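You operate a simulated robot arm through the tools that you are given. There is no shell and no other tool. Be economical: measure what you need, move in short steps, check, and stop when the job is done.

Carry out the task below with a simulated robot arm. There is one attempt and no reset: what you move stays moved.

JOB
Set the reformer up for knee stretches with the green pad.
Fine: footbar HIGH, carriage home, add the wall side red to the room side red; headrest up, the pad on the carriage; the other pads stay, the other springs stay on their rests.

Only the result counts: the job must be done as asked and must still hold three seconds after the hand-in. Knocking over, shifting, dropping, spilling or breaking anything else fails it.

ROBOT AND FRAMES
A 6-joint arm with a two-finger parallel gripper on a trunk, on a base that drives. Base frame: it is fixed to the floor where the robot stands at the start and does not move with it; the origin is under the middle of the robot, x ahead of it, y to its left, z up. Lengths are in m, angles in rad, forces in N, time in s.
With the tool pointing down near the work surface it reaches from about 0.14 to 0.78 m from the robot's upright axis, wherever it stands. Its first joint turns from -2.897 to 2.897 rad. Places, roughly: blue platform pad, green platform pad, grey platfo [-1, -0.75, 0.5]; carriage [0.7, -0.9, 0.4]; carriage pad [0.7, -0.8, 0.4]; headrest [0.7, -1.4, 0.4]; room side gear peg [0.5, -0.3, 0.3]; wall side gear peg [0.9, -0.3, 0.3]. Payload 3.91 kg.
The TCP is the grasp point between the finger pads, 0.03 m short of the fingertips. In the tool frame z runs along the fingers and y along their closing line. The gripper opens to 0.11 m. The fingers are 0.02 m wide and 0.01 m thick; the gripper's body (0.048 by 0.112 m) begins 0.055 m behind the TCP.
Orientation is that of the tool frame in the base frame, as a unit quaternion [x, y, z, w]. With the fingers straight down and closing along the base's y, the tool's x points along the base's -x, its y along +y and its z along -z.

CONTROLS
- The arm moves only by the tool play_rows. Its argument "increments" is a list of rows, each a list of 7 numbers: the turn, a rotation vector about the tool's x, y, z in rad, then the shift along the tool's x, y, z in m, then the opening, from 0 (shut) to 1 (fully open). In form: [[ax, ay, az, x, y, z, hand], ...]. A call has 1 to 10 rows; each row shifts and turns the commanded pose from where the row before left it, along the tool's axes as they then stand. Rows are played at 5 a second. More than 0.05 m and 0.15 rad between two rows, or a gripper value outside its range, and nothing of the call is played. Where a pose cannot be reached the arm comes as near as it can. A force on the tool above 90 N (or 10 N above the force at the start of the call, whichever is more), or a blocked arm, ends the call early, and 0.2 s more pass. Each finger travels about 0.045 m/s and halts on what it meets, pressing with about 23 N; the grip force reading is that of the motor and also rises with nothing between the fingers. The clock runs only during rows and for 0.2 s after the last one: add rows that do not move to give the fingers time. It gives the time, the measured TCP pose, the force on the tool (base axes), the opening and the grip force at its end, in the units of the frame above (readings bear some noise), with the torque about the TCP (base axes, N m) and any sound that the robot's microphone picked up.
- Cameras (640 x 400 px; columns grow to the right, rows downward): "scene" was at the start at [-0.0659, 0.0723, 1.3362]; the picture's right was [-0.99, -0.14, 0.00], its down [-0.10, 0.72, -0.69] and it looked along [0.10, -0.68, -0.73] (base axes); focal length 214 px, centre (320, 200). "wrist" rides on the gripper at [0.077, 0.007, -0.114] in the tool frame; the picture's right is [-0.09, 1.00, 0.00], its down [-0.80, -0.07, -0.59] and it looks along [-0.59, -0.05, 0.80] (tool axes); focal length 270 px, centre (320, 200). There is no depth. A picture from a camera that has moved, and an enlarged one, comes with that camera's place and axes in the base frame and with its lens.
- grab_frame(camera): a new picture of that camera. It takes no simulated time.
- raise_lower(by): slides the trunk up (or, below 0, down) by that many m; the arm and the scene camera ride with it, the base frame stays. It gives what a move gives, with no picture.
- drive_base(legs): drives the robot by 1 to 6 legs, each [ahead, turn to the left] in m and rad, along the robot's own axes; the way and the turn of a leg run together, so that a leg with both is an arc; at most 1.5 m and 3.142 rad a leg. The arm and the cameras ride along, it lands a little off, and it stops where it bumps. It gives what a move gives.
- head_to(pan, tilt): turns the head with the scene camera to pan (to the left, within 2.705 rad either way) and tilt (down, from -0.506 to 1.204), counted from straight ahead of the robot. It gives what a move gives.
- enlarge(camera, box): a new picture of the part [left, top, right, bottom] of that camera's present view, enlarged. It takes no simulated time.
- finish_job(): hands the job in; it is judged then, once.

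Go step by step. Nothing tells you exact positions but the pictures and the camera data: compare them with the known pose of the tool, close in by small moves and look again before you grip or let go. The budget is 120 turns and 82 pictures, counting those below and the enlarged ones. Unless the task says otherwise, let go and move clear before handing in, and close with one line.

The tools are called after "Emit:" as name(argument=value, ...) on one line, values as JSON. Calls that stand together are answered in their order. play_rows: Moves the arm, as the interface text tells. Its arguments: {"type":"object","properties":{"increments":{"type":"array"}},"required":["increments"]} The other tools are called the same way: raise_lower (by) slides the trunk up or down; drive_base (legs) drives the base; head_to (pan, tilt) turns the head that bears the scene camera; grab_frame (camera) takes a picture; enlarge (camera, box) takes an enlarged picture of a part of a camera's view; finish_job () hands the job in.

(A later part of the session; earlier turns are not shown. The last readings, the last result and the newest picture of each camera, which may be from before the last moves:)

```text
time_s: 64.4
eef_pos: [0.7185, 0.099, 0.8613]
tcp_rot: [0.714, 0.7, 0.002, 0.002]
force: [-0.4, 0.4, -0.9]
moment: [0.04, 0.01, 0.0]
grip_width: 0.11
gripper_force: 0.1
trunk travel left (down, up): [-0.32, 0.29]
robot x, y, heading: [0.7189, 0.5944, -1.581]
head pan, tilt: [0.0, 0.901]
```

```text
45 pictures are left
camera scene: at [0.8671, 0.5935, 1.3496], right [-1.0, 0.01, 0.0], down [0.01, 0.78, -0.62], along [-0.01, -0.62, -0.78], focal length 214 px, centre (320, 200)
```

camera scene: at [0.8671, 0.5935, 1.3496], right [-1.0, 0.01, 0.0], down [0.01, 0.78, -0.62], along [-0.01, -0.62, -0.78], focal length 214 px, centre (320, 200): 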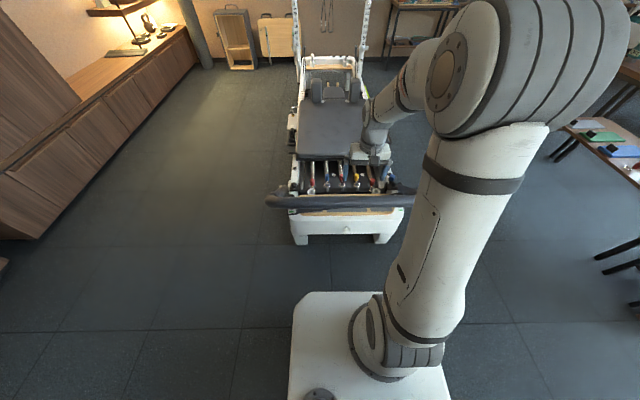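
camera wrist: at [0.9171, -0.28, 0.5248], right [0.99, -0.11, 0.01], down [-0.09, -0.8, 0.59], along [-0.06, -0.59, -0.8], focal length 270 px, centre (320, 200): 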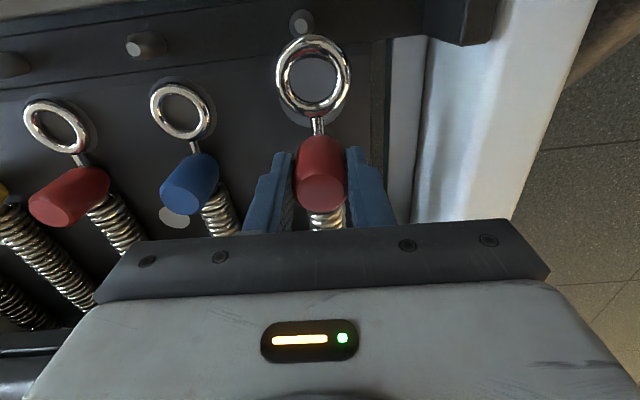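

Emit:
play_rows(increments=[[0, -0.149, 0, 0, 0, 0, 1], [0, -0.149, 0, 0, 0, 0, 1], [0, -0.149, 0, 0, 0, 0, 1], [0, -0.149, 0, 0, 0, 0, 1], [0, -0.149, 0, 0, 0, 0, 1], [0, -0.149, 0, 0, 0, 0, 1], [0, -0.149, 0, 0, 0, 0, 1], [0, -0.149, 0, 0, 0, 0, 1], [0, -0.149, 0, 0, 0, 0, 1], [0, -0.149, 0, 0, 0, 0, 1]])

Emit:
play_rows(increments=[[0, -0.08, 0, 0, 0, 0, 1], [0, 0, 0.149, 0, 0, 0, 1], [0, 0, 0.149, 0, 0, 0, 1], [0, 0, 0.149, 0, 0, 0, 1], [0, 0, 0.149, 0, 0, 0, 1], [0, 0, 0.149, 0, 0, 0, 1], [0, 0, 0.149, 0, 0, 0, 1], [0, 0, 0.149, 0, 0, 0, 1], [0, 0, 0.149, 0, 0, 0, 1], [0, 0, 0.149, 0, 0, 0, 1]])

Emit:
play_rows(increments=[[0, 0, 0.149, 0, 0, 0, 1], [0, 0, 0.08, 0, 0, 0, 1], [0, 0, 0, 0, 0, -0.03, 1], [0, 0, 0, 0, 0, -0.03, 1]])

Emit:
grab_frame(camera="wrist")

Emit:
grab_frame(camera="scene")

```text
time_s: 66.6
eef_pos: [0.7192, 0.0366, 0.8717]
tcp_rot: [0.527, 0.514, -0.482, 0.476]
force: [1.3, 0.5, 0.6]
moment: [0.02, -0.01, -0.02]
grip_width: 0.1098
gripper_force: 0.0
out of reach, approached as far as the arm can: row 7, 8, 9, 10
trunk travel left (down, up): [-0.32, 0.29]
robot x, y, heading: [0.7218, 0.5941, -1.585]
head pan, tilt: [0.0, 0.901]
```

```text
time_s: 68.8
eef_pos: [0.7173, 0.0379, 0.8725]
tcp_rot: [0.704, 0.071, -0.086, 0.701]
force: [0.5, 0.2, 0.1]
moment: [0.0, -0.03, 0.01]
grip_width: 0.1098
gripper_force: 0.0
trunk travel left (down, up): [-0.32, 0.29]
robot x, y, heading: [0.7204, 0.5976, -1.58]
head pan, tilt: [0.0, 0.901]
```

```text
time_s: 69.8
eef_pos: [0.7194, 0.0372, 0.8732]
tcp_rot: [0.707, -0.01, -0.006, 0.707]
force: [-0.9, -0.6, 0.2]
moment: [-0.01, 0.0, 0.0]
grip_width: 0.1101
gripper_force: 0.0
out of reach, approached as far as the arm can: row 3, 4
trunk travel left (down, up): [-0.32, 0.29]
robot x, y, heading: [0.7173, 0.5937, -1.577]
head pan, tilt: [0.0, 0.901]
```

```text
44 pictures are left
camera wrist: at [0.7985, 0.1496, 0.8815], right [-0.09, 0.0, 1.0], down [-0.79, 0.61, -0.07], along [-0.61, -0.79, -0.06], focal length 270 px, centre (320, 200)
```

wrist: 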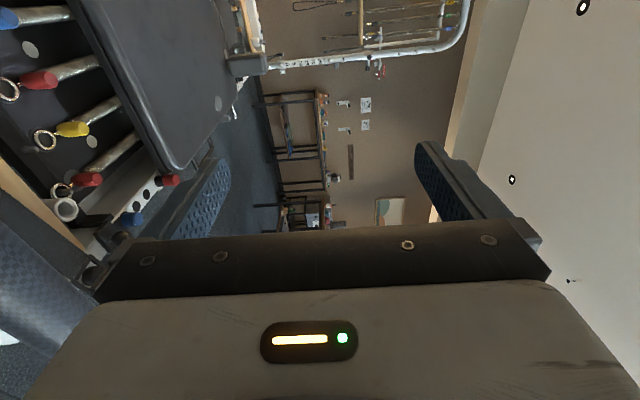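

```text
43 pictures are left
camera scene: at [0.8671, 0.5936, 1.3496], right [-1.0, 0.01, 0.0], down [0.01, 0.78, -0.62], along [-0.01, -0.62, -0.78], focal length 214 px, centre (320, 200)
```

scene: 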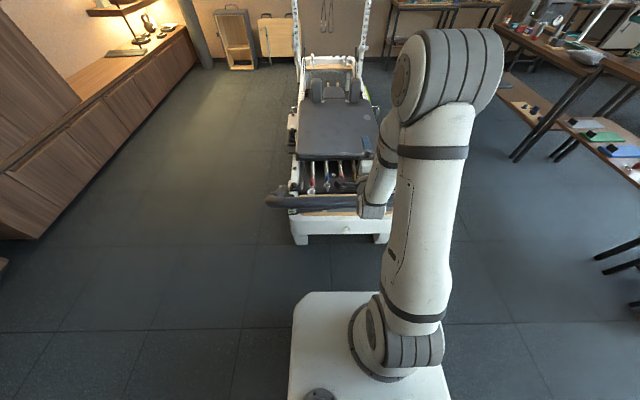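

Tool is horizontal with fingers closing vertically. I'll back off further, lower the trunk to bar height, and check.

Emit:
drive_base(legs=[[-0.13, 0]])

Emit:
raise_lower(by=-0.25)

Emit:
grab_frame(camera="wrist")

Emit:
grab_frame(camera="scene")

```text
time_s: 71.0
eef_pos: [0.7198, 0.1667, 0.8729]
tcp_rot: [0.708, -0.009, -0.005, 0.707]
force: [-0.4, -0.7, -0.6]
moment: [0.0, -0.01, 0.02]
grip_width: 0.11
gripper_force: 0.2
trunk travel left (down, up): [-0.32, 0.29]
robot x, y, heading: [0.7227, 0.726, -1.581]
head pan, tilt: [0.0, 0.901]
```

```text
time_s: 73.6
eef_pos: [0.7208, 0.1664, 0.6236]
tcp_rot: [0.708, -0.009, -0.005, 0.707]
force: [0.0, 0.2, 0.7]
moment: [0.01, -0.05, -0.01]
grip_width: 0.1101
gripper_force: 0.1
trunk travel left (down, up): [-0.07, 0.54]
robot x, y, heading: [0.7225, 0.7292, -1.578]
head pan, tilt: [0.0, 0.901]
```

```text
42 pictures are left
camera wrist: at [0.7999, 0.2797, 0.6315], right [-0.09, 0.0, 1.0], down [-0.79, 0.61, -0.07], along [-0.61, -0.79, -0.06], focal length 270 px, centre (320, 200)
```

wrist: 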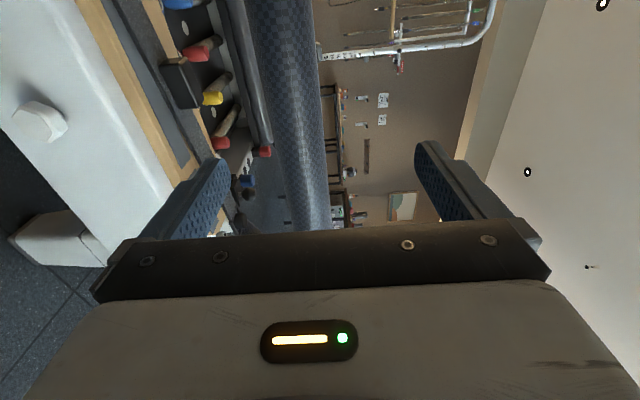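

```text
41 pictures are left
camera scene: at [0.8685, 0.7237, 1.0997], right [-1.0, 0.01, 0.0], down [0.01, 0.78, -0.62], along [-0.01, -0.62, -0.78], focal length 214 px, centre (320, 200)
```

scene: 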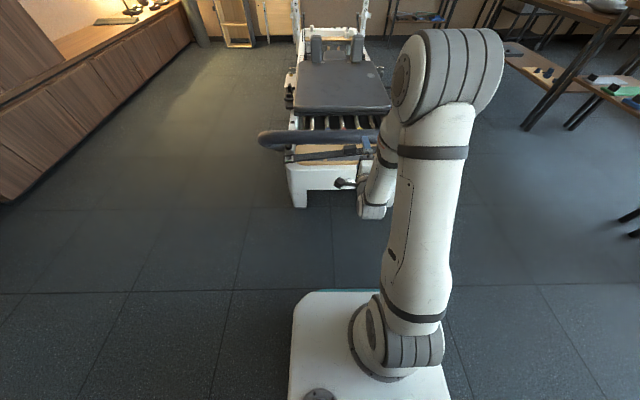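

Bar centre is about (y=0.0, z=0.585), ~5 cm thick. Lower slightly, then drive ahead so the open fingers straddle it.

Emit:
raise_lower(by=-0.037)

Emit:
drive_base(legs=[[0.1, 0]])

Emit:
grab_frame(camera="wrist")

```text
time_s: 74.4
eef_pos: [0.7203, 0.1669, 0.5854]
tcp_rot: [0.707, -0.009, -0.006, 0.707]
force: [0.1, 0.0, 0.1]
moment: [0.03, -0.01, -0.02]
grip_width: 0.1101
gripper_force: 0.1
trunk travel left (down, up): [-0.033, 0.577]
robot x, y, heading: [0.7218, 0.7272, -1.58]
head pan, tilt: [0.0, 0.901]
```

```text
time_s: 75.6
eef_pos: [0.7196, 0.0688, 0.5857]
tcp_rot: [0.708, -0.01, -0.005, 0.706]
force: [-0.2, -0.6, 1.1]
moment: [-0.03, -0.01, -0.02]
grip_width: 0.1101
gripper_force: 0.1
trunk travel left (down, up): [-0.033, 0.577]
robot x, y, heading: [0.7165, 0.627, -1.58]
head pan, tilt: [0.0, 0.901]
```

```text
40 pictures are left
camera wrist: at [0.7989, 0.1799, 0.5945], right [-0.09, 0.0, 1.0], down [-0.79, 0.61, -0.07], along [-0.61, -0.79, -0.06], focal length 270 px, centre (320, 200)
```

wrist: 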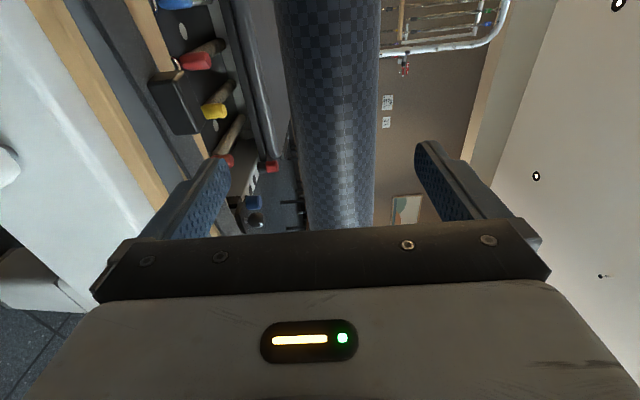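

Emit:
drive_base(legs=[[0.06, 0]])

Emit:
grab_frame(camera="wrist")

```text
time_s: 76.5
eef_pos: [0.7185, 0.0061, 0.5853]
tcp_rot: [0.707, -0.009, -0.005, 0.707]
force: [0.8, 0.7, 0.5]
moment: [0.01, 0.0, -0.01]
grip_width: 0.1103
gripper_force: 0.1
trunk travel left (down, up): [-0.033, 0.577]
robot x, y, heading: [0.7165, 0.5627, -1.58]
head pan, tilt: [0.0, 0.901]
```

```text
39 pictures are left
camera wrist: at [0.7983, 0.1188, 0.5945], right [-0.09, 0.0, 1.0], down [-0.79, 0.61, -0.07], along [-0.61, -0.79, -0.06], focal length 270 px, centre (320, 200)
```

wrist: 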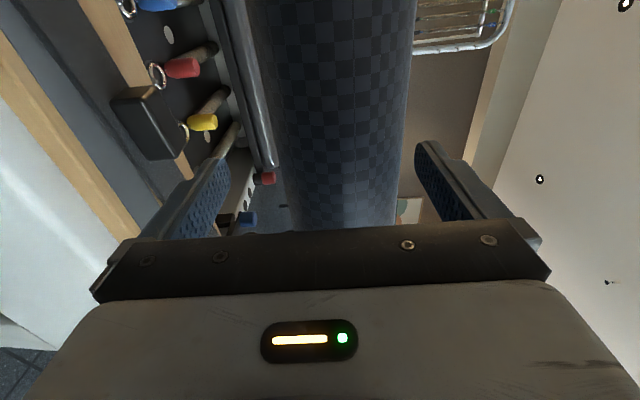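

The bar lies between the fingers. Centre up 1 cm, close to a loose cage, then lift a little and feel.

Emit:
play_rows(increments=[[0, 0, 0, 0, 0.01, 0, 1], [0, 0, 0, 0, 0, 0, 0.6], [0, 0, 0, 0, 0, 0, 0.6], [0, 0, 0, 0, 0, 0, 0.6], [0, 0, 0, 0, 0.015, 0, 0.6], [0, 0, 0, 0, 0.015, 0.01, 0.6]])

Emit:
grab_frame(camera="wrist")

```text
time_s: 77.9
eef_pos: [0.7188, -0.0054, 0.6219]
tcp_rot: [0.71, -0.009, -0.005, 0.704]
force: [6.0, -13.4, -29.4]
moment: [-0.68, -0.11, -0.14]
grip_width: 0.0811
gripper_force: 15.1
trunk travel left (down, up): [-0.033, 0.577]
robot x, y, heading: [0.7155, 0.5676, -1.582]
head pan, tilt: [0.0, 0.901]
```

```text
38 pictures are left
camera wrist: at [0.7981, 0.1076, 0.6313], right [-0.09, -0.01, 1.0], down [-0.79, 0.61, -0.07], along [-0.61, -0.79, -0.06], focal length 270 px, centre (320, 200)
```

wrist: 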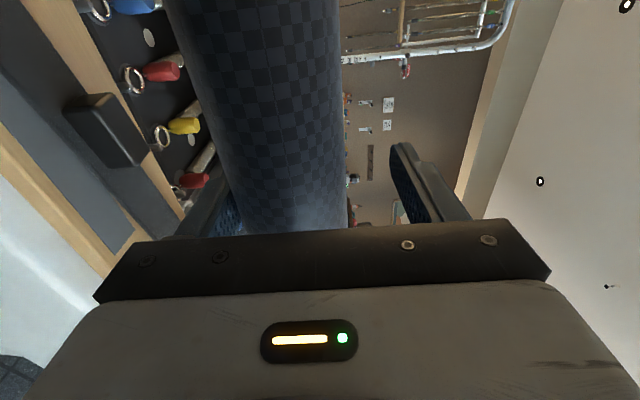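

Emit:
play_rows(increments=[[0, 0, 0, 0, 0.01, 0.009, 0.6], [0, 0, 0, 0, 0.01, 0.009, 0.6], [0, 0, 0, 0, 0.01, 0.009, 0.6]])

Emit:
grab_frame(camera="wrist")

```text
time_s: 78.7
eef_pos: [0.7175, -0.0338, 0.6521]
tcp_rot: [0.71, -0.009, -0.005, 0.704]
force: [13.7, -15.5, -33.4]
moment: [-0.7, -0.41, 0.0]
grip_width: 0.0831
gripper_force: 16.8
trunk travel left (down, up): [-0.033, 0.577]
robot x, y, heading: [0.7163, 0.5652, -1.582]
head pan, tilt: [0.0, 0.901]
```

```text
37 pictures are left
camera wrist: at [0.7975, 0.0797, 0.662], right [-0.09, -0.01, 1.0], down [-0.79, 0.61, -0.07], along [-0.61, -0.79, -0.06], focal length 270 px, centre (320, 200)
```

wrist: 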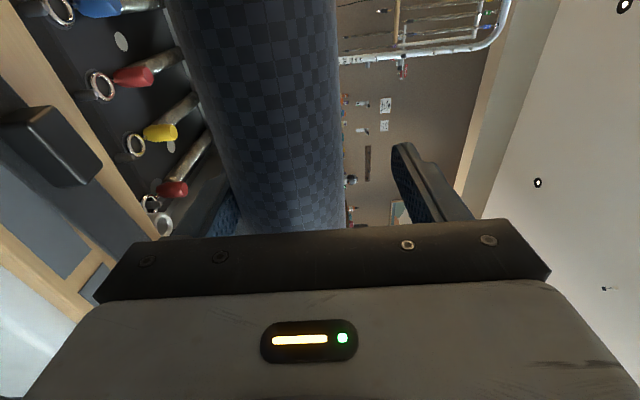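

The bar follows with ~35 N, so it isn't locked. Continue along the arc, watching for clicks.

Emit:
play_rows(increments=[[0, 0, 0, 0, 0.029, 0.0345, 0.6], [0, 0, 0, 0, 0.026, 0.037, 0.6]])

Emit:
grab_frame(camera="wrist")

Emit:
grab_frame(camera="scene")

```text
time_s: 79.3
eef_pos: [0.7169, -0.1028, 0.7085]
tcp_rot: [0.71, -0.009, -0.006, 0.704]
force: [14.1, -5.4, -27.8]
moment: [-0.1, -0.33, 0.07]
grip_width: 0.08
gripper_force: 13.7
trunk travel left (down, up): [-0.033, 0.577]
robot x, y, heading: [0.7211, 0.5643, -1.582]
head pan, tilt: [0.0, 0.901]
```

```text
36 pictures are left
camera wrist: at [0.796, 0.009, 0.7171], right [-0.09, -0.01, 1.0], down [-0.79, 0.61, -0.07], along [-0.61, -0.79, -0.06], focal length 270 px, centre (320, 200)
```

wrist: 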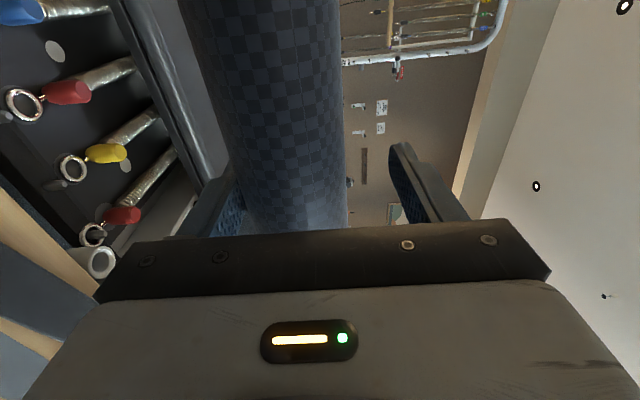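

```text
35 pictures are left
camera scene: at [0.8676, 0.5606, 1.0625], right [-1.0, 0.01, 0.0], down [0.01, 0.79, -0.62], along [-0.01, -0.62, -0.79], focal length 214 px, centre (320, 200)
```

scene: 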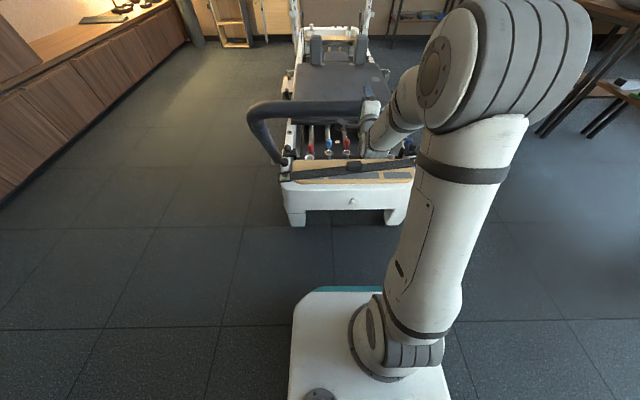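

Emit:
play_rows(increments=[[0, 0, 0, 0, 0.0225, 0.039, 0.6], [0, 0, 0, 0, 0.019, 0.041, 0.6]])

Emit:
play_rows(increments=[[0, 0, 0, 0, 0.0155, 0.0425, 0.6]])

Emit:
grab_frame(camera="wrist")

```text
time_s: 79.9
eef_pos: [0.7152, -0.185, 0.7492]
tcp_rot: [0.71, -0.01, -0.006, 0.704]
force: [10.7, -1.0, -21.0]
moment: [0.16, -0.22, 0.08]
grip_width: 0.0763
gripper_force: 10.3
trunk travel left (down, up): [-0.033, 0.577]
robot x, y, heading: [0.7161, 0.5664, -1.581]
head pan, tilt: [0.0, 0.901]
```

```text
time_s: 80.3
eef_pos: [0.713, -0.2273, 0.7652]
tcp_rot: [0.709, -0.009, -0.006, 0.705]
force: [3.2, -10.6, -18.6]
moment: [-0.13, 0.04, -0.07]
grip_width: 0.0747
gripper_force: 9.2
trunk travel left (down, up): [-0.033, 0.577]
robot x, y, heading: [0.7167, 0.5639, -1.583]
head pan, tilt: [0.0, 0.901]
```

```text
34 pictures are left
camera wrist: at [0.7928, -0.1148, 0.7737], right [-0.09, 0.0, 1.0], down [-0.79, 0.61, -0.07], along [-0.61, -0.79, -0.06], focal length 270 px, centre (320, 200)
```

wrist: 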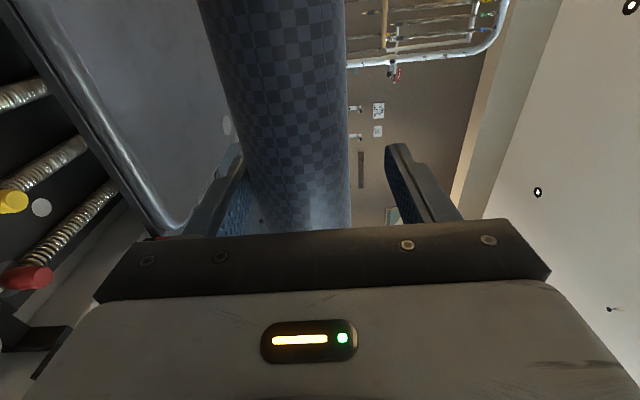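

Emit:
play_rows(increments=[[0, 0, 0, 0, 0.008, 0.029, 0.6]])

Emit:
play_rows(increments=[[0, 0, 0, 0, 0.006, 0.029, 0.6]])

Emit:
play_rows(increments=[[0, 0, 0, 0, 0.004, 0.029, 0.6]])

Emit:
grab_frame(camera="wrist")

```text
time_s: 80.7
eef_pos: [0.7133, -0.2564, 0.7726]
tcp_rot: [0.709, -0.009, -0.005, 0.705]
force: [7.8, -0.1, -18.1]
moment: [0.33, -0.18, 0.11]
grip_width: 0.0759
gripper_force: 10.0
trunk travel left (down, up): [-0.033, 0.577]
robot x, y, heading: [0.7198, 0.5643, -1.585]
head pan, tilt: [0.0, 0.901]
```

```text
time_s: 81.1
eef_pos: [0.7111, -0.2839, 0.7779]
tcp_rot: [0.709, -0.009, -0.006, 0.705]
force: [4.6, 12.9, -19.8]
moment: [0.74, 0.01, 0.16]
grip_width: 0.0762
gripper_force: 10.4
trunk travel left (down, up): [-0.033, 0.577]
robot x, y, heading: [0.7148, 0.5627, -1.581]
head pan, tilt: [0.0, 0.901]
```

```text
time_s: 81.5
eef_pos: [0.711, -0.3126, 0.7789]
tcp_rot: [0.711, -0.01, -0.006, 0.703]
force: [-0.6, 12.7, -26.4]
moment: [0.1, 0.3, 0.06]
grip_width: 0.0795
gripper_force: 13.7
trunk travel left (down, up): [-0.033, 0.577]
robot x, y, heading: [0.7147, 0.5639, -1.581]
head pan, tilt: [0.0, 0.901]
```

```text
33 pictures are left
camera wrist: at [0.7902, -0.2005, 0.7889], right [-0.09, -0.01, 1.0], down [-0.79, 0.61, -0.07], along [-0.61, -0.79, -0.06], focal length 270 px, centre (320, 200)
```

wrist: 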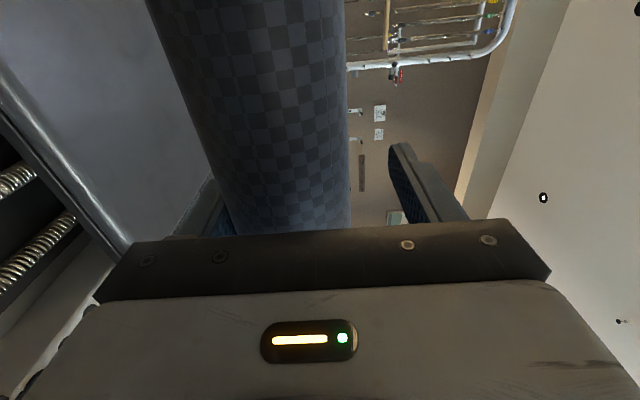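

Resistance in y appears at around 78°. Pushing slightly more to see whether this is the end stop.

Emit:
play_rows(increments=[[0, 0, 0, 0, 0, 0.012, 0.6], [0, 0, 0, 0, 0, 0.012, 0.6]])

Emit:
play_rows(increments=[[0, 0, 0, 0, -0.004, 0.012, 0.6], [0, 0, 0, 0, -0.004, 0.012, 0.6]])

Emit:
grab_frame(camera="wrist")

```text
time_s: 82.1
eef_pos: [0.7103, -0.3244, 0.7794]
tcp_rot: [0.714, -0.009, -0.006, 0.7]
force: [-1.9, 41.5, -0.7]
moment: [0.84, -0.43, 1.34]
grip_width: 0.0794
gripper_force: 13.9
trunk travel left (down, up): [-0.033, 0.577]
robot x, y, heading: [0.7174, 0.5651, -1.584]
head pan, tilt: [0.0, 0.901]
stopped in row 2: the force on the tool passed its limit (the readings are from after the stop); the commanded pose is now the measured one
```

```text
time_s: 82.4
eef_pos: [0.7108, -0.3257, 0.7785]
tcp_rot: [0.715, -0.01, -0.006, 0.699]
force: [-3.4, 73.0, 5.8]
moment: [1.69, -0.51, 2.08]
grip_width: 0.079
gripper_force: 13.1
trunk travel left (down, up): [-0.033, 0.577]
robot x, y, heading: [0.7168, 0.5648, -1.581]
head pan, tilt: [0.0, 0.901]
stopped in row 1: the force on the tool passed its limit (the readings are from after the stop); the commanded pose is now the measured one
```

```text
32 pictures are left
camera wrist: at [0.7903, -0.2126, 0.7898], right [-0.09, -0.02, 1.0], down [-0.79, 0.61, -0.06], along [-0.61, -0.79, -0.07], focal length 270 px, centre (320, 200)
```

wrist: 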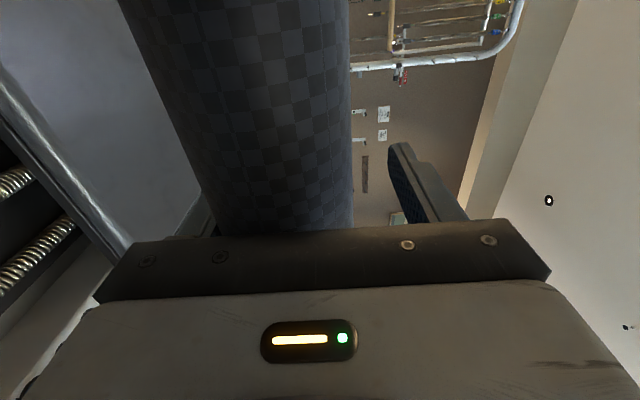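

End stop reached, presumably HIGH. I'll ease off gently to see whether it holds by itself.

Emit:
play_rows(increments=[[0, 0, 0, 0, -0.004, -0.008, 1], [0, 0, 0, 0, -0.004, -0.006, 1], [0, 0, 0, 0, 0, 0, 1], [0, 0, 0, 0, 0, 0, 1], [0, 0, 0, 0, 0, 0, 1], [0, 0, 0, 0, 0, 0, 1]])

Emit:
grab_frame(camera="wrist")

```text
time_s: 83.8
eef_pos: [0.7115, -0.3166, 0.7635]
tcp_rot: [0.718, -0.01, -0.006, 0.696]
force: [-0.5, 2.6, -2.4]
moment: [-0.11, 0.02, 0.06]
grip_width: 0.11
gripper_force: 0.0
trunk travel left (down, up): [-0.033, 0.577]
robot x, y, heading: [0.7165, 0.5719, -1.581]
head pan, tilt: [0.0, 0.901]
```

```text
31 pictures are left
camera wrist: at [0.7909, -0.2036, 0.7751], right [-0.09, -0.03, 1.0], down [-0.79, 0.61, -0.06], along [-0.61, -0.79, -0.08], focal length 270 px, centre (320, 200)
```

wrist: 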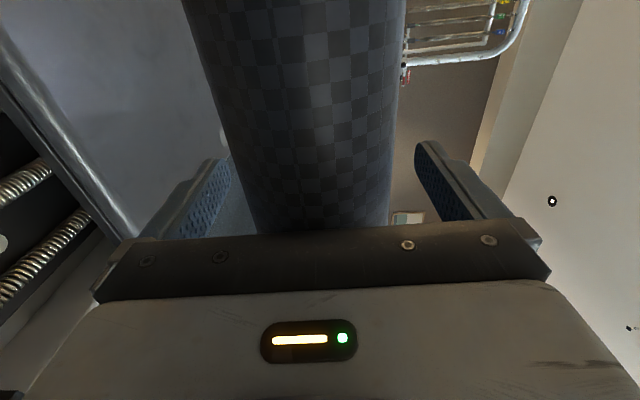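

No load on the tool and the bar stays put. Retreat slowly and watch.

Emit:
play_rows(increments=[[0, 0, 0, 0, 0, -0.02, 1], [0, 0, 0, 0, 0, -0.02, 1], [0, 0, 0, 0, 0, -0.02, 1], [0, 0, 0, 0, 0, 0, 1], [0, 0, 0, 0, 0, 0, 1]])

Emit:
grab_frame(camera="wrist")

```text
time_s: 85.0
eef_pos: [0.7128, -0.2561, 0.7655]
tcp_rot: [0.717, -0.008, -0.006, 0.697]
force: [0.9, 0.3, -0.8]
moment: [0.04, 0.01, 0.02]
grip_width: 0.1099
gripper_force: 0.1
trunk travel left (down, up): [-0.033, 0.577]
robot x, y, heading: [0.7202, 0.5669, -1.582]
head pan, tilt: [0.0, 0.901]
```

```text
30 pictures are left
camera wrist: at [0.7917, -0.1437, 0.7772], right [-0.09, -0.03, 1.0], down [-0.79, 0.61, -0.06], along [-0.61, -0.79, -0.08], focal length 270 px, centre (320, 200)
```

wrist: 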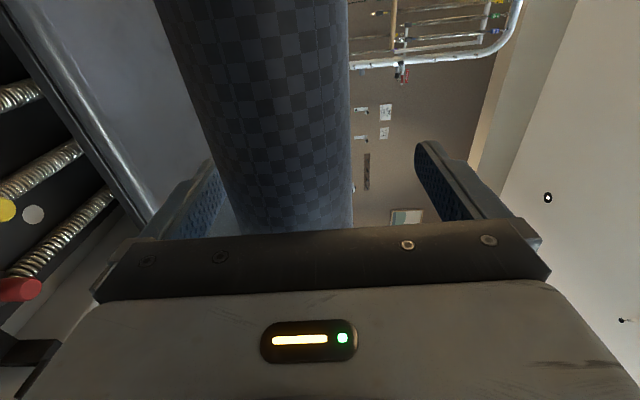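

Emit:
play_rows(increments=[[0, 0, 0, 0, 0, 0, 1], [0, 0, 0, 0, 0, 0, 1], [0, 0, 0, 0, 0, 0, 1], [0, 0, 0, 0, 0, 0, 1], [0, 0, 0, 0, 0, 0, 1]])

Emit:
grab_frame(camera="wrist")

```text
time_s: 86.2
eef_pos: [0.7116, -0.2568, 0.7658]
tcp_rot: [0.718, -0.009, -0.006, 0.696]
force: [-0.6, 0.5, -0.3]
moment: [-0.01, 0.0, -0.01]
grip_width: 0.1098
gripper_force: 0.0
trunk travel left (down, up): [-0.033, 0.577]
robot x, y, heading: [0.7163, 0.5651, -1.583]
head pan, tilt: [0.0, 0.901]
```

```text
29 pictures are left
camera wrist: at [0.7917, -0.1438, 0.7771], right [-0.09, -0.03, 1.0], down [-0.79, 0.61, -0.06], along [-0.61, -0.79, -0.08], focal length 270 px, centre (320, 200)
```

wrist: 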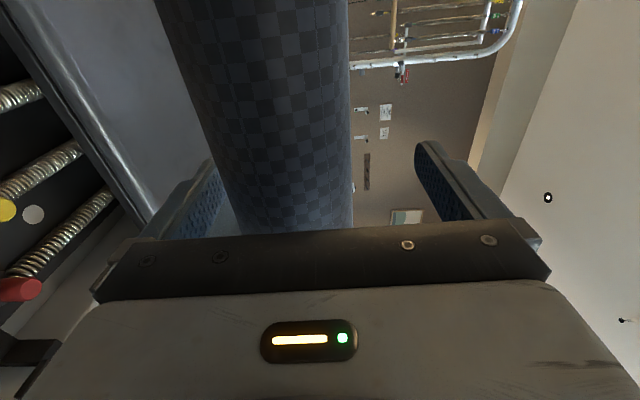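

The bar settled at about 75° and is now stationary (detent). Back out and inspect.

Emit:
drive_base(legs=[[-0.25, 0]])

Emit:
grab_frame(camera="wrist")

Emit:
enlarge(camera="scene", box=[220, 0, 460, 220])

```text
time_s: 88.0
eef_pos: [0.7148, -0.0019, 0.7653]
tcp_rot: [0.718, -0.008, -0.006, 0.696]
force: [0.3, 0.1, 0.3]
moment: [0.01, -0.01, 0.01]
grip_width: 0.1101
gripper_force: 0.1
trunk travel left (down, up): [-0.033, 0.577]
robot x, y, heading: [0.718, 0.8173, -1.582]
head pan, tilt: [0.0, 0.901]
```

```text
28 pictures are left
camera wrist: at [0.7948, 0.1101, 0.7771], right [-0.09, -0.03, 1.0], down [-0.79, 0.61, -0.06], along [-0.61, -0.79, -0.08], focal length 270 px, centre (320, 200)
```

wrist: 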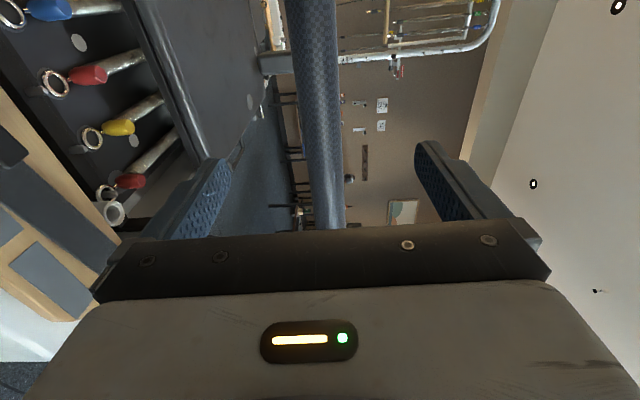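

```text
1.82 times, centred on (340, 110) of scene
camera zoom: at [0.8695, 0.8174, 1.0626], right [-1.0, 0.01, 0.0], down [0.01, 0.78, -0.62], along [-0.01, -0.62, -0.78], focal length 390 px, centre (284, 364)
```

zoom: 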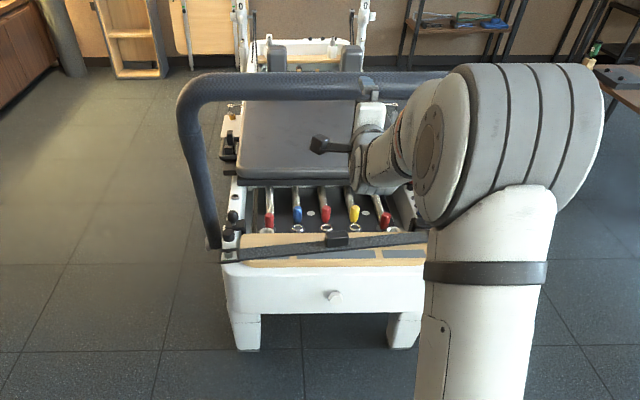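

Footbar holds HIGH. Now tuck the arm tool-down and drive to the room side to inspect the headrest.

Emit:
raise_lower(by=0.27)

Emit:
play_rows(increments=[[0, 0, -0.149, 0, 0, -0.015, 1], [0, 0, -0.149, 0, 0, -0.015, 1], [0, 0, -0.149, 0, 0, -0.015, 1], [0, 0, -0.149, 0, 0, -0.015, 1], [0, 0, -0.149, 0, 0, -0.015, 1], [0, 0, -0.149, 0, 0, -0.015, 1], [0, 0, -0.149, 0, 0, -0.015, 1], [0, 0, -0.149, 0, 0, -0.015, 1], [0, 0, -0.149, 0, 0, 0, 1], [0, 0, -0.149, 0, 0, 0, 1]])

Emit:
play_rows(increments=[[0, 0, -0.081, 0, 0, 0, 1], [0, 0.149, 0, 0, 0, 0, 1], [0, 0.149, 0, 0, 0, 0, 1], [0, 0.149, 0, 0, 0, 0, 1], [0, 0.149, 0, 0, 0, 0, 1], [0, 0.149, 0, 0, 0, 0, 1], [0, 0.149, 0, 0, 0, 0, 1], [0, 0.149, 0, 0, 0, 0, 1], [0, 0.149, 0, 0, 0, 0, 1], [0, 0.149, 0, 0, 0, 0, 1]])

Emit:
play_rows(increments=[[0, 0.149, 0, 0, 0, 0, 1], [0, 0.05, 0, 0, 0, 0, 1], [0, 0, 0, 0.05, 0, 0, 1], [0, 0, 0, 0.05, 0, 0, 1], [0, 0, 0, 0.05, 0, 0, 1], [0, 0, 0, 0.05, 0, 0, 1], [0, 0, 0, 0.05, 0, 0, 1], [0, 0, 0, 0.05, 0, 0, 1]])

```text
time_s: 90.8
eef_pos: [0.7155, -0.0032, 1.0357]
tcp_rot: [0.718, -0.008, -0.005, 0.696]
force: [-0.1, -0.5, 0.0]
moment: [0.02, 0.0, 0.01]
grip_width: 0.1101
gripper_force: 0.1
trunk travel left (down, up): [-0.303, 0.307]
robot x, y, heading: [0.721, 0.8181, -1.583]
head pan, tilt: [0.0, 0.901]
```

```text
time_s: 93.0
eef_pos: [0.7179, 0.1166, 1.0393]
tcp_rot: [0.533, 0.481, -0.477, 0.507]
force: [-0.5, -0.5, 0.7]
moment: [-0.01, -0.01, 0.01]
grip_width: 0.1099
gripper_force: 0.1
trunk travel left (down, up): [-0.303, 0.307]
robot x, y, heading: [0.7221, 0.8232, -1.583]
head pan, tilt: [0.0, 0.901]
```

```text
time_s: 95.2
eef_pos: [0.7203, 0.1162, 1.0397]
tcp_rot: [0.71, 0.698, -0.068, 0.07]
force: [-0.5, 1.3, 0.2]
moment: [-0.02, 0.01, -0.01]
grip_width: 0.1102
gripper_force: 0.0
out of reach, approached as far as the arm can: row 4
trunk travel left (down, up): [-0.303, 0.307]
robot x, y, heading: [0.7207, 0.8205, -1.581]
head pan, tilt: [0.0, 0.901]
```

```text
time_s: 97.0
eef_pos: [0.7268, 0.4175, 1.0397]
tcp_rot: [0.714, 0.7, 0.002, 0.0]
force: [-0.5, -0.2, 0.1]
moment: [0.03, 0.01, 0.01]
grip_width: 0.1098
gripper_force: 0.1
trunk travel left (down, up): [-0.303, 0.307]
robot x, y, heading: [0.7214, 0.8223, -1.58]
head pan, tilt: [0.0, 0.901]
```

Emit:
drive_base(legs=[[0, -1.566], [0.9, 0], [0, 1.571], [1.1, 0], [1.0, 0], [0, 1.571]])

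Emit:
head_to(pan=-0.1, tilt=0.75)

Emit:
grab_frame(camera="scene")

Emit:
grab_frame(camera="wrist")

```text
time_s: 123.2
eef_pos: [0.2345, -1.2352, 1.0397]
tcp_rot: [-0.003, 1.0, 0.002, 0.0]
force: [-0.2, 0.2, 0.7]
moment: [-0.04, -0.01, -0.01]
grip_width: 0.1099
gripper_force: 0.0
trunk travel left (down, up): [-0.303, 0.307]
robot x, y, heading: [-0.1678, -1.2601, 0.004]
head pan, tilt: [0.0, 0.901]
```

```text
time_s: 123.9
eef_pos: [0.2357, -1.2359, 1.039]
tcp_rot: [-0.003, 1.0, 0.002, 0.0]
force: [-0.4, 0.3, -0.4]
moment: [0.03, -0.02, -0.02]
grip_width: 0.1099
gripper_force: 0.1
trunk travel left (down, up): [-0.303, 0.307]
robot x, y, heading: [-0.1661, -1.259, 0.006]
head pan, tilt: [-0.099, 0.75]
```

```text
26 pictures are left
camera scene: at [-0.1633, -1.1189, 1.3445], right [-0.09, -1.0, 0.0], down [-0.68, 0.06, -0.73], along [0.73, -0.07, -0.68], focal length 214 px, centre (320, 200)
```

scene: 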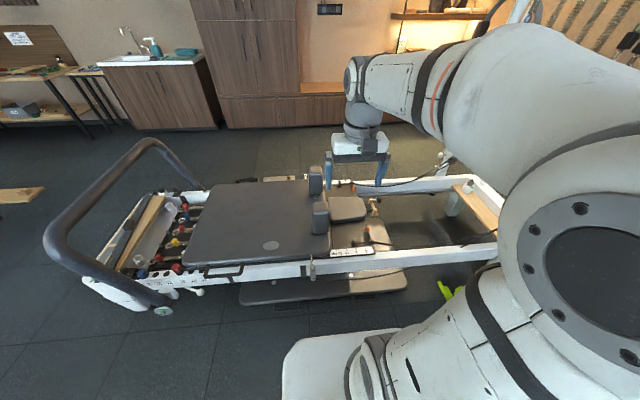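

```text
25 pictures are left
camera wrist: at [0.1582, -1.2294, 1.1547], right [0.08, 1.0, 0.0], down [0.8, -0.07, 0.59], along [0.59, -0.05, -0.8], focal length 270 px, centre (320, 200)
```

wrist: 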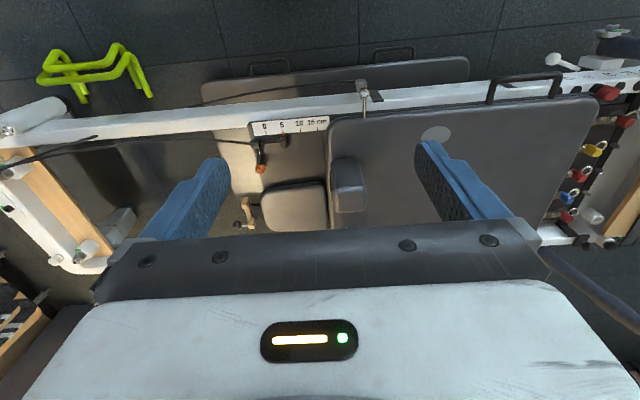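

Nice overview: footbar up, headrest flat behind the shoulder blocks, with a wooden prop nearby. Enlarging.

Emit:
enlarge(camera="wrist", box=[200, 90, 440, 240])

Emit:
enlarge(camera="scene", box=[290, 150, 450, 270])

```text
2.67 times, centred on (320, 165) of wrist
camera zoom: at [0.1582, -1.2294, 1.1547], right [0.08, 1.0, 0.0], down [0.8, -0.07, 0.59], along [0.59, -0.05, -0.8], focal length 721 px, centre (320, 293)
```

zoom: 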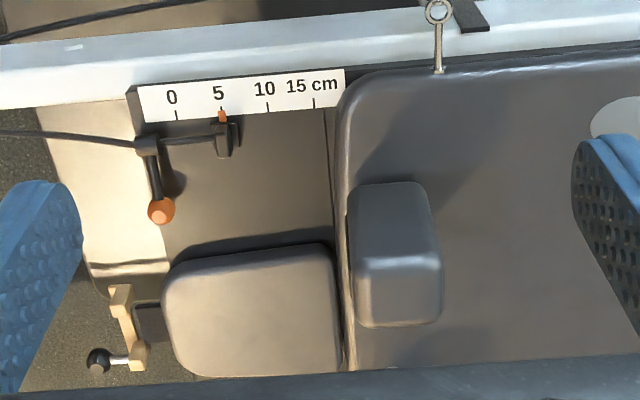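

```text
3.33 times, centred on (370, 210) of scene
camera zoom: at [-0.1633, -1.1189, 1.3445], right [-0.09, -1.0, 0.0], down [-0.68, 0.06, -0.73], along [0.73, -0.07, -0.68], focal length 715 px, centre (153, 167)
```

zoom: 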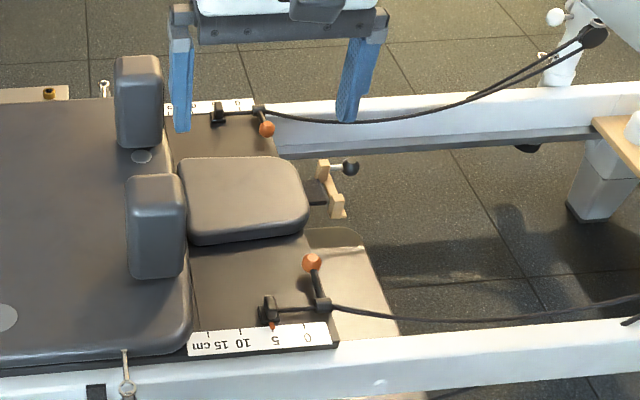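

The headrest is about (0.74,-1.37), free edge y≈-1.48, with a wooden prop and black ball at (0.77,-1.58,0.44). I'll shift alongside it and look closely.

Emit:
drive_base(legs=[[0, -1.571], [0.2, 0], [0, 1.571], [0.14, 0]])

Emit:
play_rows(increments=[[0, 0, 0, -0.035, 0, 0.035, 1], [0, 0, 0, -0.02, -0.02, 0.04, 1], [0, 0, 0, 0, -0.02, 0.045, 1], [0, 0, 0, 0, -0.02, 0.045, 1], [0, 0, 0, 0, 0, 0.05, 1], [0, 0, 0, 0, 0, 0.05, 1], [0, -0.14, 0, 0, 0, 0, 1], [0, -0.14, 0, 0, 0, 0, 1], [0, -0.1, 0, 0, 0, 0, 1]])

Emit:
grab_frame(camera="wrist")

```text
time_s: 134.0
eef_pos: [0.3799, -1.4345, 1.0394]
tcp_rot: [-0.003, 1.0, 0.002, -0.002]
force: [0.1, -0.1, 0.2]
moment: [0.01, 0.01, 0.01]
grip_width: 0.1102
gripper_force: 0.0
trunk travel left (down, up): [-0.303, 0.307]
robot x, y, heading: [-0.0246, -1.4588, 0.014]
head pan, tilt: [-0.099, 0.75]
```

```text
time_s: 136.0
eef_pos: [0.4343, -1.4936, 0.7738]
tcp_rot: [-0.003, 0.982, 0.001, 0.19]
force: [0.6, -0.3, -0.8]
moment: [0.05, -0.02, 0.03]
grip_width: 0.1104
gripper_force: 0.1
trunk travel left (down, up): [-0.303, 0.307]
robot x, y, heading: [-0.0254, -1.4583, 0.017]
head pan, tilt: [-0.099, 0.75]
```

```text
22 pictures are left
camera wrist: at [0.3205, -1.4876, 0.8528], right [0.08, 1.0, 0.03], down [0.52, -0.07, 0.85], along [0.85, -0.05, -0.53], focal length 270 px, centre (320, 200)
```

wrist: 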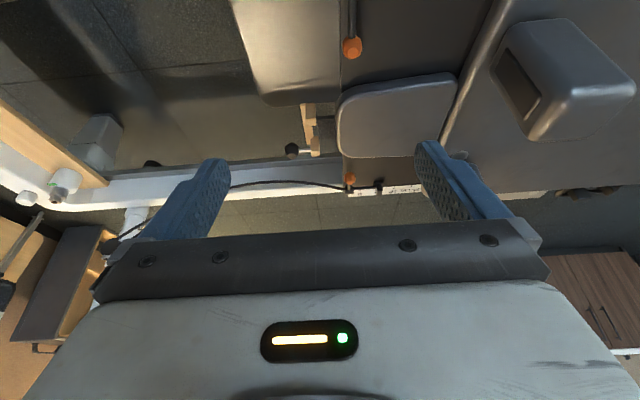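

Emit:
enlarge(camera="wrist", box=[260, 50, 480, 190])

```text
2.86 times, centred on (370, 120) of wrist
camera zoom: at [0.3205, -1.4876, 0.8528], right [0.08, 1.0, 0.03], down [0.52, -0.07, 0.85], along [0.85, -0.05, -0.53], focal length 772 px, centre (177, 429)
```

zoom: 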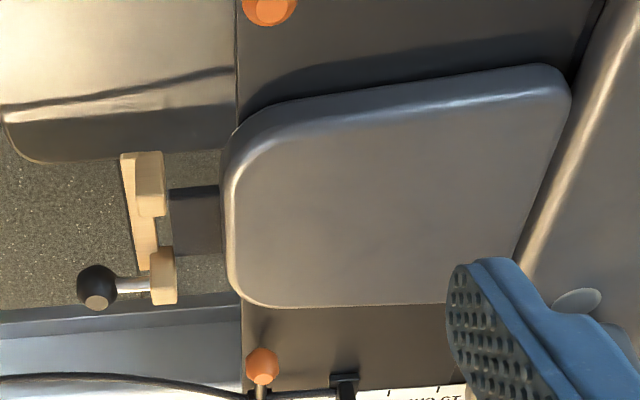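

I need a side view of the headrest prop to understand it. Lowering the camera.

Emit:
play_rows(increments=[[0, 0, 0, 0.0256, -0.01, 0.037, 1], [0, 0, 0, 0.0256, -0.01, 0.037, 1], [0, 0, 0, 0.0256, -0.01, 0.037, 1], [0, 0, 0, 0.0256, -0.01, 0.037, 1], [0, 0, 0, 0.0256, -0.01, 0.037, 1], [0, -0.14, 0, 0, 0, 0, 1], [0, -0.14, 0, 0, 0, 0, 1], [0, -0.05, 0, 0, 0, 0, 1]])

Emit:
enlarge(camera="wrist", box=[240, 30, 480, 190])

```text
time_s: 137.8
eef_pos: [0.4549, -1.496, 0.6803]
tcp_rot: [0.009, 0.94, 0.033, 0.34]
force: [-0.2, 0.1, -0.4]
moment: [0.01, -0.01, 0.0]
grip_width: 0.1096
gripper_force: 0.1
out of reach, approached as far as the arm can: row 1, 2, 4, 5, 6, 7, 8
trunk travel left (down, up): [-0.303, 0.307]
robot x, y, heading: [-0.0249, -1.461, 0.013]
head pan, tilt: [-0.099, 0.75]
```

```text
2.50 times, centred on (360, 110) of wrist
camera zoom: at [0.323, -1.4925, 0.7207], right [0.06, 0.99, 0.12], down [0.24, -0.14, 0.96], along [0.97, -0.03, -0.24], focal length 676 px, centre (220, 425)
```

zoom: 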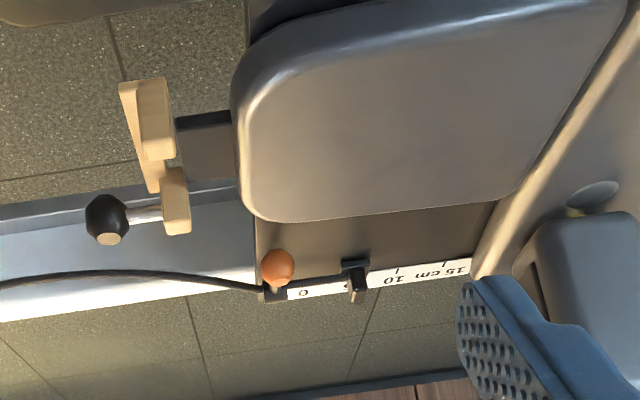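

The ball looks like the headrest's handle (on a stem from the prop). I'll retract, reposition the base opposite the ball, and orient the gripper to grip it across x.

Emit:
play_rows(increments=[[0, 0.1, 0, 0, 0, -0.045, 1], [0, 0.1, 0, 0, 0, -0.045, 1], [0, 0.1, 0, 0, 0, -0.045, 1], [0, 0.1, 0, 0, 0, -0.045, 1]])

Emit:
drive_base(legs=[[-0.15, 0], [0, -1.571], [0.12, 0], [0, 1.565], [0.16, 0]])

```text
time_s: 139.0
eef_pos: [0.4038, -1.4751, 0.8344]
tcp_rot: [0.096, 0.97, 0.12, 0.187]
force: [-0.9, 0.3, 0.3]
moment: [-0.01, 0.02, 0.01]
grip_width: 0.1101
gripper_force: 0.1
out of reach, approached as far as the arm can: row 1, 3
trunk travel left (down, up): [-0.303, 0.307]
robot x, y, heading: [-0.0192, -1.4569, 0.016]
head pan, tilt: [-0.099, 0.75]
stopped in row 4: the arm was blocked; the commanded pose is now the measured one
```

```text
time_s: 149.9
eef_pos: [0.4176, -1.6026, 0.8339]
tcp_rot: [0.101, 0.97, 0.118, 0.186]
force: [0.5, 0.6, -0.3]
moment: [0.01, -0.01, 0.03]
grip_width: 0.1103
gripper_force: 0.1
trunk travel left (down, up): [-0.303, 0.307]
robot x, y, heading: [-0.0068, -1.5759, 0.018]
head pan, tilt: [-0.099, 0.75]
```

Emit:
play_rows(increments=[[0.095, -0.016, -0.04, 0, 0, 0, 1], [0.095, -0.016, -0.04, 0, 0, 0, 1], [0, 0, 0.14, 0, 0, 0, 1], [0, 0, 0.14, 0, 0, 0, 1], [0, 0, 0.14, 0, 0, 0, 1], [0, 0, 0.14, 0, 0, 0, 1], [0, 0, 0.14, 0, 0, 0, 1], [0, 0, 0.14, 0, 0, 0, 1], [0, 0, 0.14, 0, 0, 0, 1], [0, 0, 0.14, 0, 0, 0, 1]])

Emit:
play_rows(increments=[[0, 0, 0.14, 0, 0, 0, 1], [0, 0, 0.14, 0, 0, 0, 1]])

```text
time_s: 152.1
eef_pos: [0.4192, -1.602, 0.8348]
tcp_rot: [0.589, 0.783, 0.12, 0.158]
force: [0.1, 0.0, -0.9]
moment: [0.0, 0.01, 0.01]
grip_width: 0.1099
gripper_force: 0.0
trunk travel left (down, up): [-0.303, 0.307]
robot x, y, heading: [-0.0133, -1.5856, 0.014]
head pan, tilt: [-0.099, 0.75]
```

```text
time_s: 152.7
eef_pos: [0.4187, -1.6029, 0.8344]
tcp_rot: [0.693, 0.694, 0.139, 0.139]
force: [-0.3, -0.3, -0.5]
moment: [0.01, -0.02, 0.05]
grip_width: 0.1099
gripper_force: 0.0
trunk travel left (down, up): [-0.303, 0.307]
robot x, y, heading: [-0.0102, -1.5831, 0.014]
head pan, tilt: [-0.099, 0.75]
```

Emit:
play_rows(increments=[[0, 0, 0, 0.002, 0.0201, 0.0415, 1], [0, 0, 0, 0.002, 0.0201, 0.0415, 1], [0, 0, 0, 0.002, 0.0201, 0.0415, 1], [0, 0, 0, 0.002, 0.0201, 0.0415, 1], [0, 0, 0, 0.002, 0.0201, 0.0415, 1], [0, 0, 0, 0.002, 0.0201, 0.0415, 1], [0, 0, 0, 0.002, 0.0201, 0.0415, 1], [0, 0, 0, 0.002, 0.0201, 0.0415, 1], [0, 0, 0, 0.002, 0.0201, 0.0415, 1]])

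Emit:
grab_frame(camera="wrist")

```text
time_s: 154.7
eef_pos: [0.7295, -1.5825, 0.559]
tcp_rot: [0.692, 0.695, 0.14, 0.139]
force: [-0.4, 0.2, 0.5]
moment: [0.02, -0.04, 0.0]
grip_width: 0.1099
gripper_force: 0.1
trunk travel left (down, up): [-0.303, 0.307]
robot x, y, heading: [-0.0084, -1.5788, 0.013]
head pan, tilt: [-0.099, 0.75]
```

```text
19 pictures are left
camera wrist: at [0.6923, -1.5049, 0.6691], right [0.92, -0.08, 0.39], down [-0.29, -0.8, 0.52], along [0.27, -0.59, -0.76], focal length 270 px, centre (320, 200)
```

wrist: 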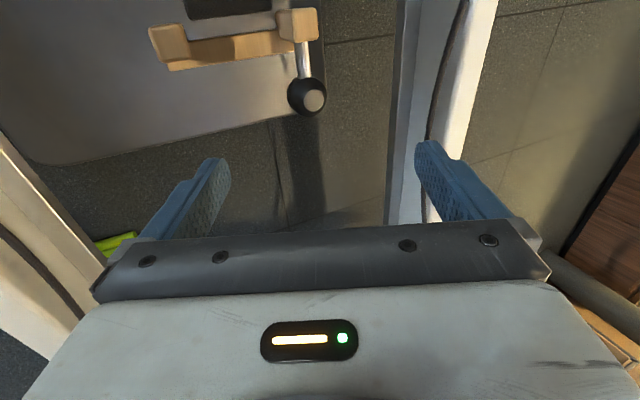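

Ball refined to (0.773,-1.572,0.436). Descend onto it and close.

Emit:
play_rows(increments=[[0, 0, 0, 0.0105, -0.007, 0.03, 0.8], [0, 0, 0, 0, 0, 0.035, 0.8], [0, 0, 0, 0, 0, 0.035, 0.8], [0, 0, 0, 0, 0, 0.03, 0.8]])

Emit:
grab_frame(camera="wrist")

```text
time_s: 155.7
eef_pos: [0.7735, -1.5737, 0.4375]
tcp_rot: [0.692, 0.694, 0.14, 0.139]
force: [0.5, 0.4, -0.1]
moment: [0.03, 0.01, -0.02]
grip_width: 0.0881
gripper_force: 0.1
trunk travel left (down, up): [-0.303, 0.307]
robot x, y, heading: [-0.0099, -1.5758, 0.009]
head pan, tilt: [-0.099, 0.75]
```

```text
18 pictures are left
camera wrist: at [0.7348, -1.4959, 0.547], right [0.92, -0.08, 0.39], down [-0.29, -0.8, 0.52], along [0.27, -0.59, -0.76], focal length 270 px, centre (320, 200)
```

wrist: 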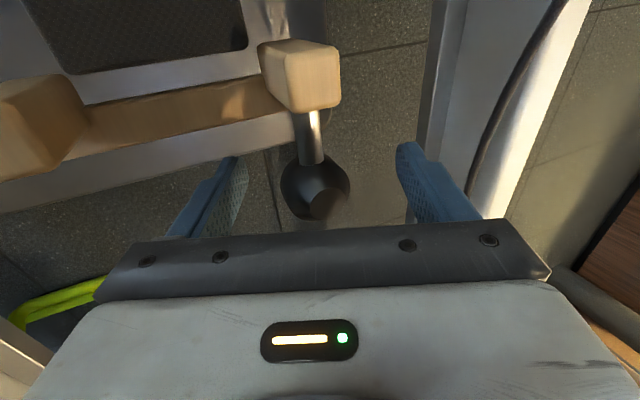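

Emit:
play_rows(increments=[[0, 0, 0, 0, 0, 0, 0], [0, 0, 0, 0, 0, 0, 0], [0, 0, 0, 0, 0, 0, 0], [0, 0, 0, 0, 0, 0, 0], [0, 0, 0, 0, 0, 0, 0], [0, 0, 0, 0, 0, 0, 0]])

Emit:
play_rows(increments=[[0, 0, 0, 0, 0.004, -0.0095, 0], [0, 0, 0, 0, 0.004, -0.0095, 0]])

Emit:
grab_frame(camera="wrist")

```text
time_s: 157.1
eef_pos: [0.771, -1.5733, 0.4371]
tcp_rot: [0.693, 0.694, 0.139, 0.138]
force: [-17.0, -0.3, -3.0]
moment: [-0.01, 0.03, 0.07]
grip_width: 0.0327
gripper_force: 45.2
trunk travel left (down, up): [-0.303, 0.307]
robot x, y, heading: [-0.009, -1.5764, 0.013]
head pan, tilt: [-0.099, 0.75]
```

```text
time_s: 157.7
eef_pos: [0.7676, -1.5721, 0.4462]
tcp_rot: [0.693, 0.697, 0.132, 0.132]
force: [-16.5, -0.2, -46.8]
moment: [-0.15, 0.16, 0.11]
grip_width: 0.0334
gripper_force: 44.9
trunk travel left (down, up): [-0.303, 0.307]
robot x, y, heading: [-0.0108, -1.5782, 0.015]
head pan, tilt: [-0.099, 0.75]
```

```text
17 pictures are left
camera wrist: at [0.7309, -1.4959, 0.5572], right [0.93, -0.08, 0.36], down [-0.28, -0.8, 0.53], along [0.25, -0.59, -0.77], focal length 270 px, centre (320, 200)
```

wrist: 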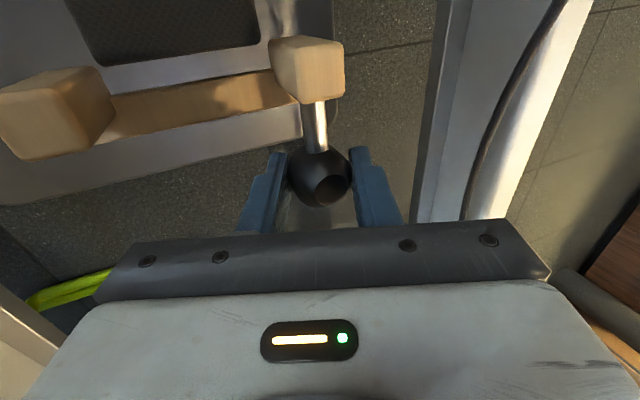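

The lift met ~47 N with only ~9 mm motion. I'll check with the head camera whether the headrest is moving.

Emit:
enlarge(camera="scene", box=[220, 130, 400, 250])

```text
3.33 times, centred on (310, 190) of scene
camera zoom: at [-0.0009, -1.4377, 1.344], right [-0.09, -1.0, 0.0], down [-0.68, 0.06, -0.73], along [0.73, -0.06, -0.68], focal length 715 px, centre (353, 233)
```

zoom: 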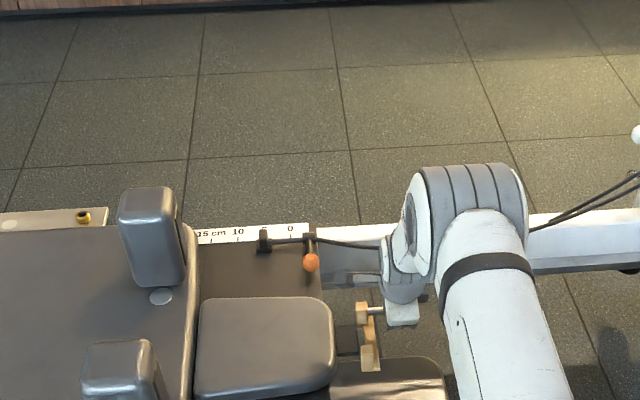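

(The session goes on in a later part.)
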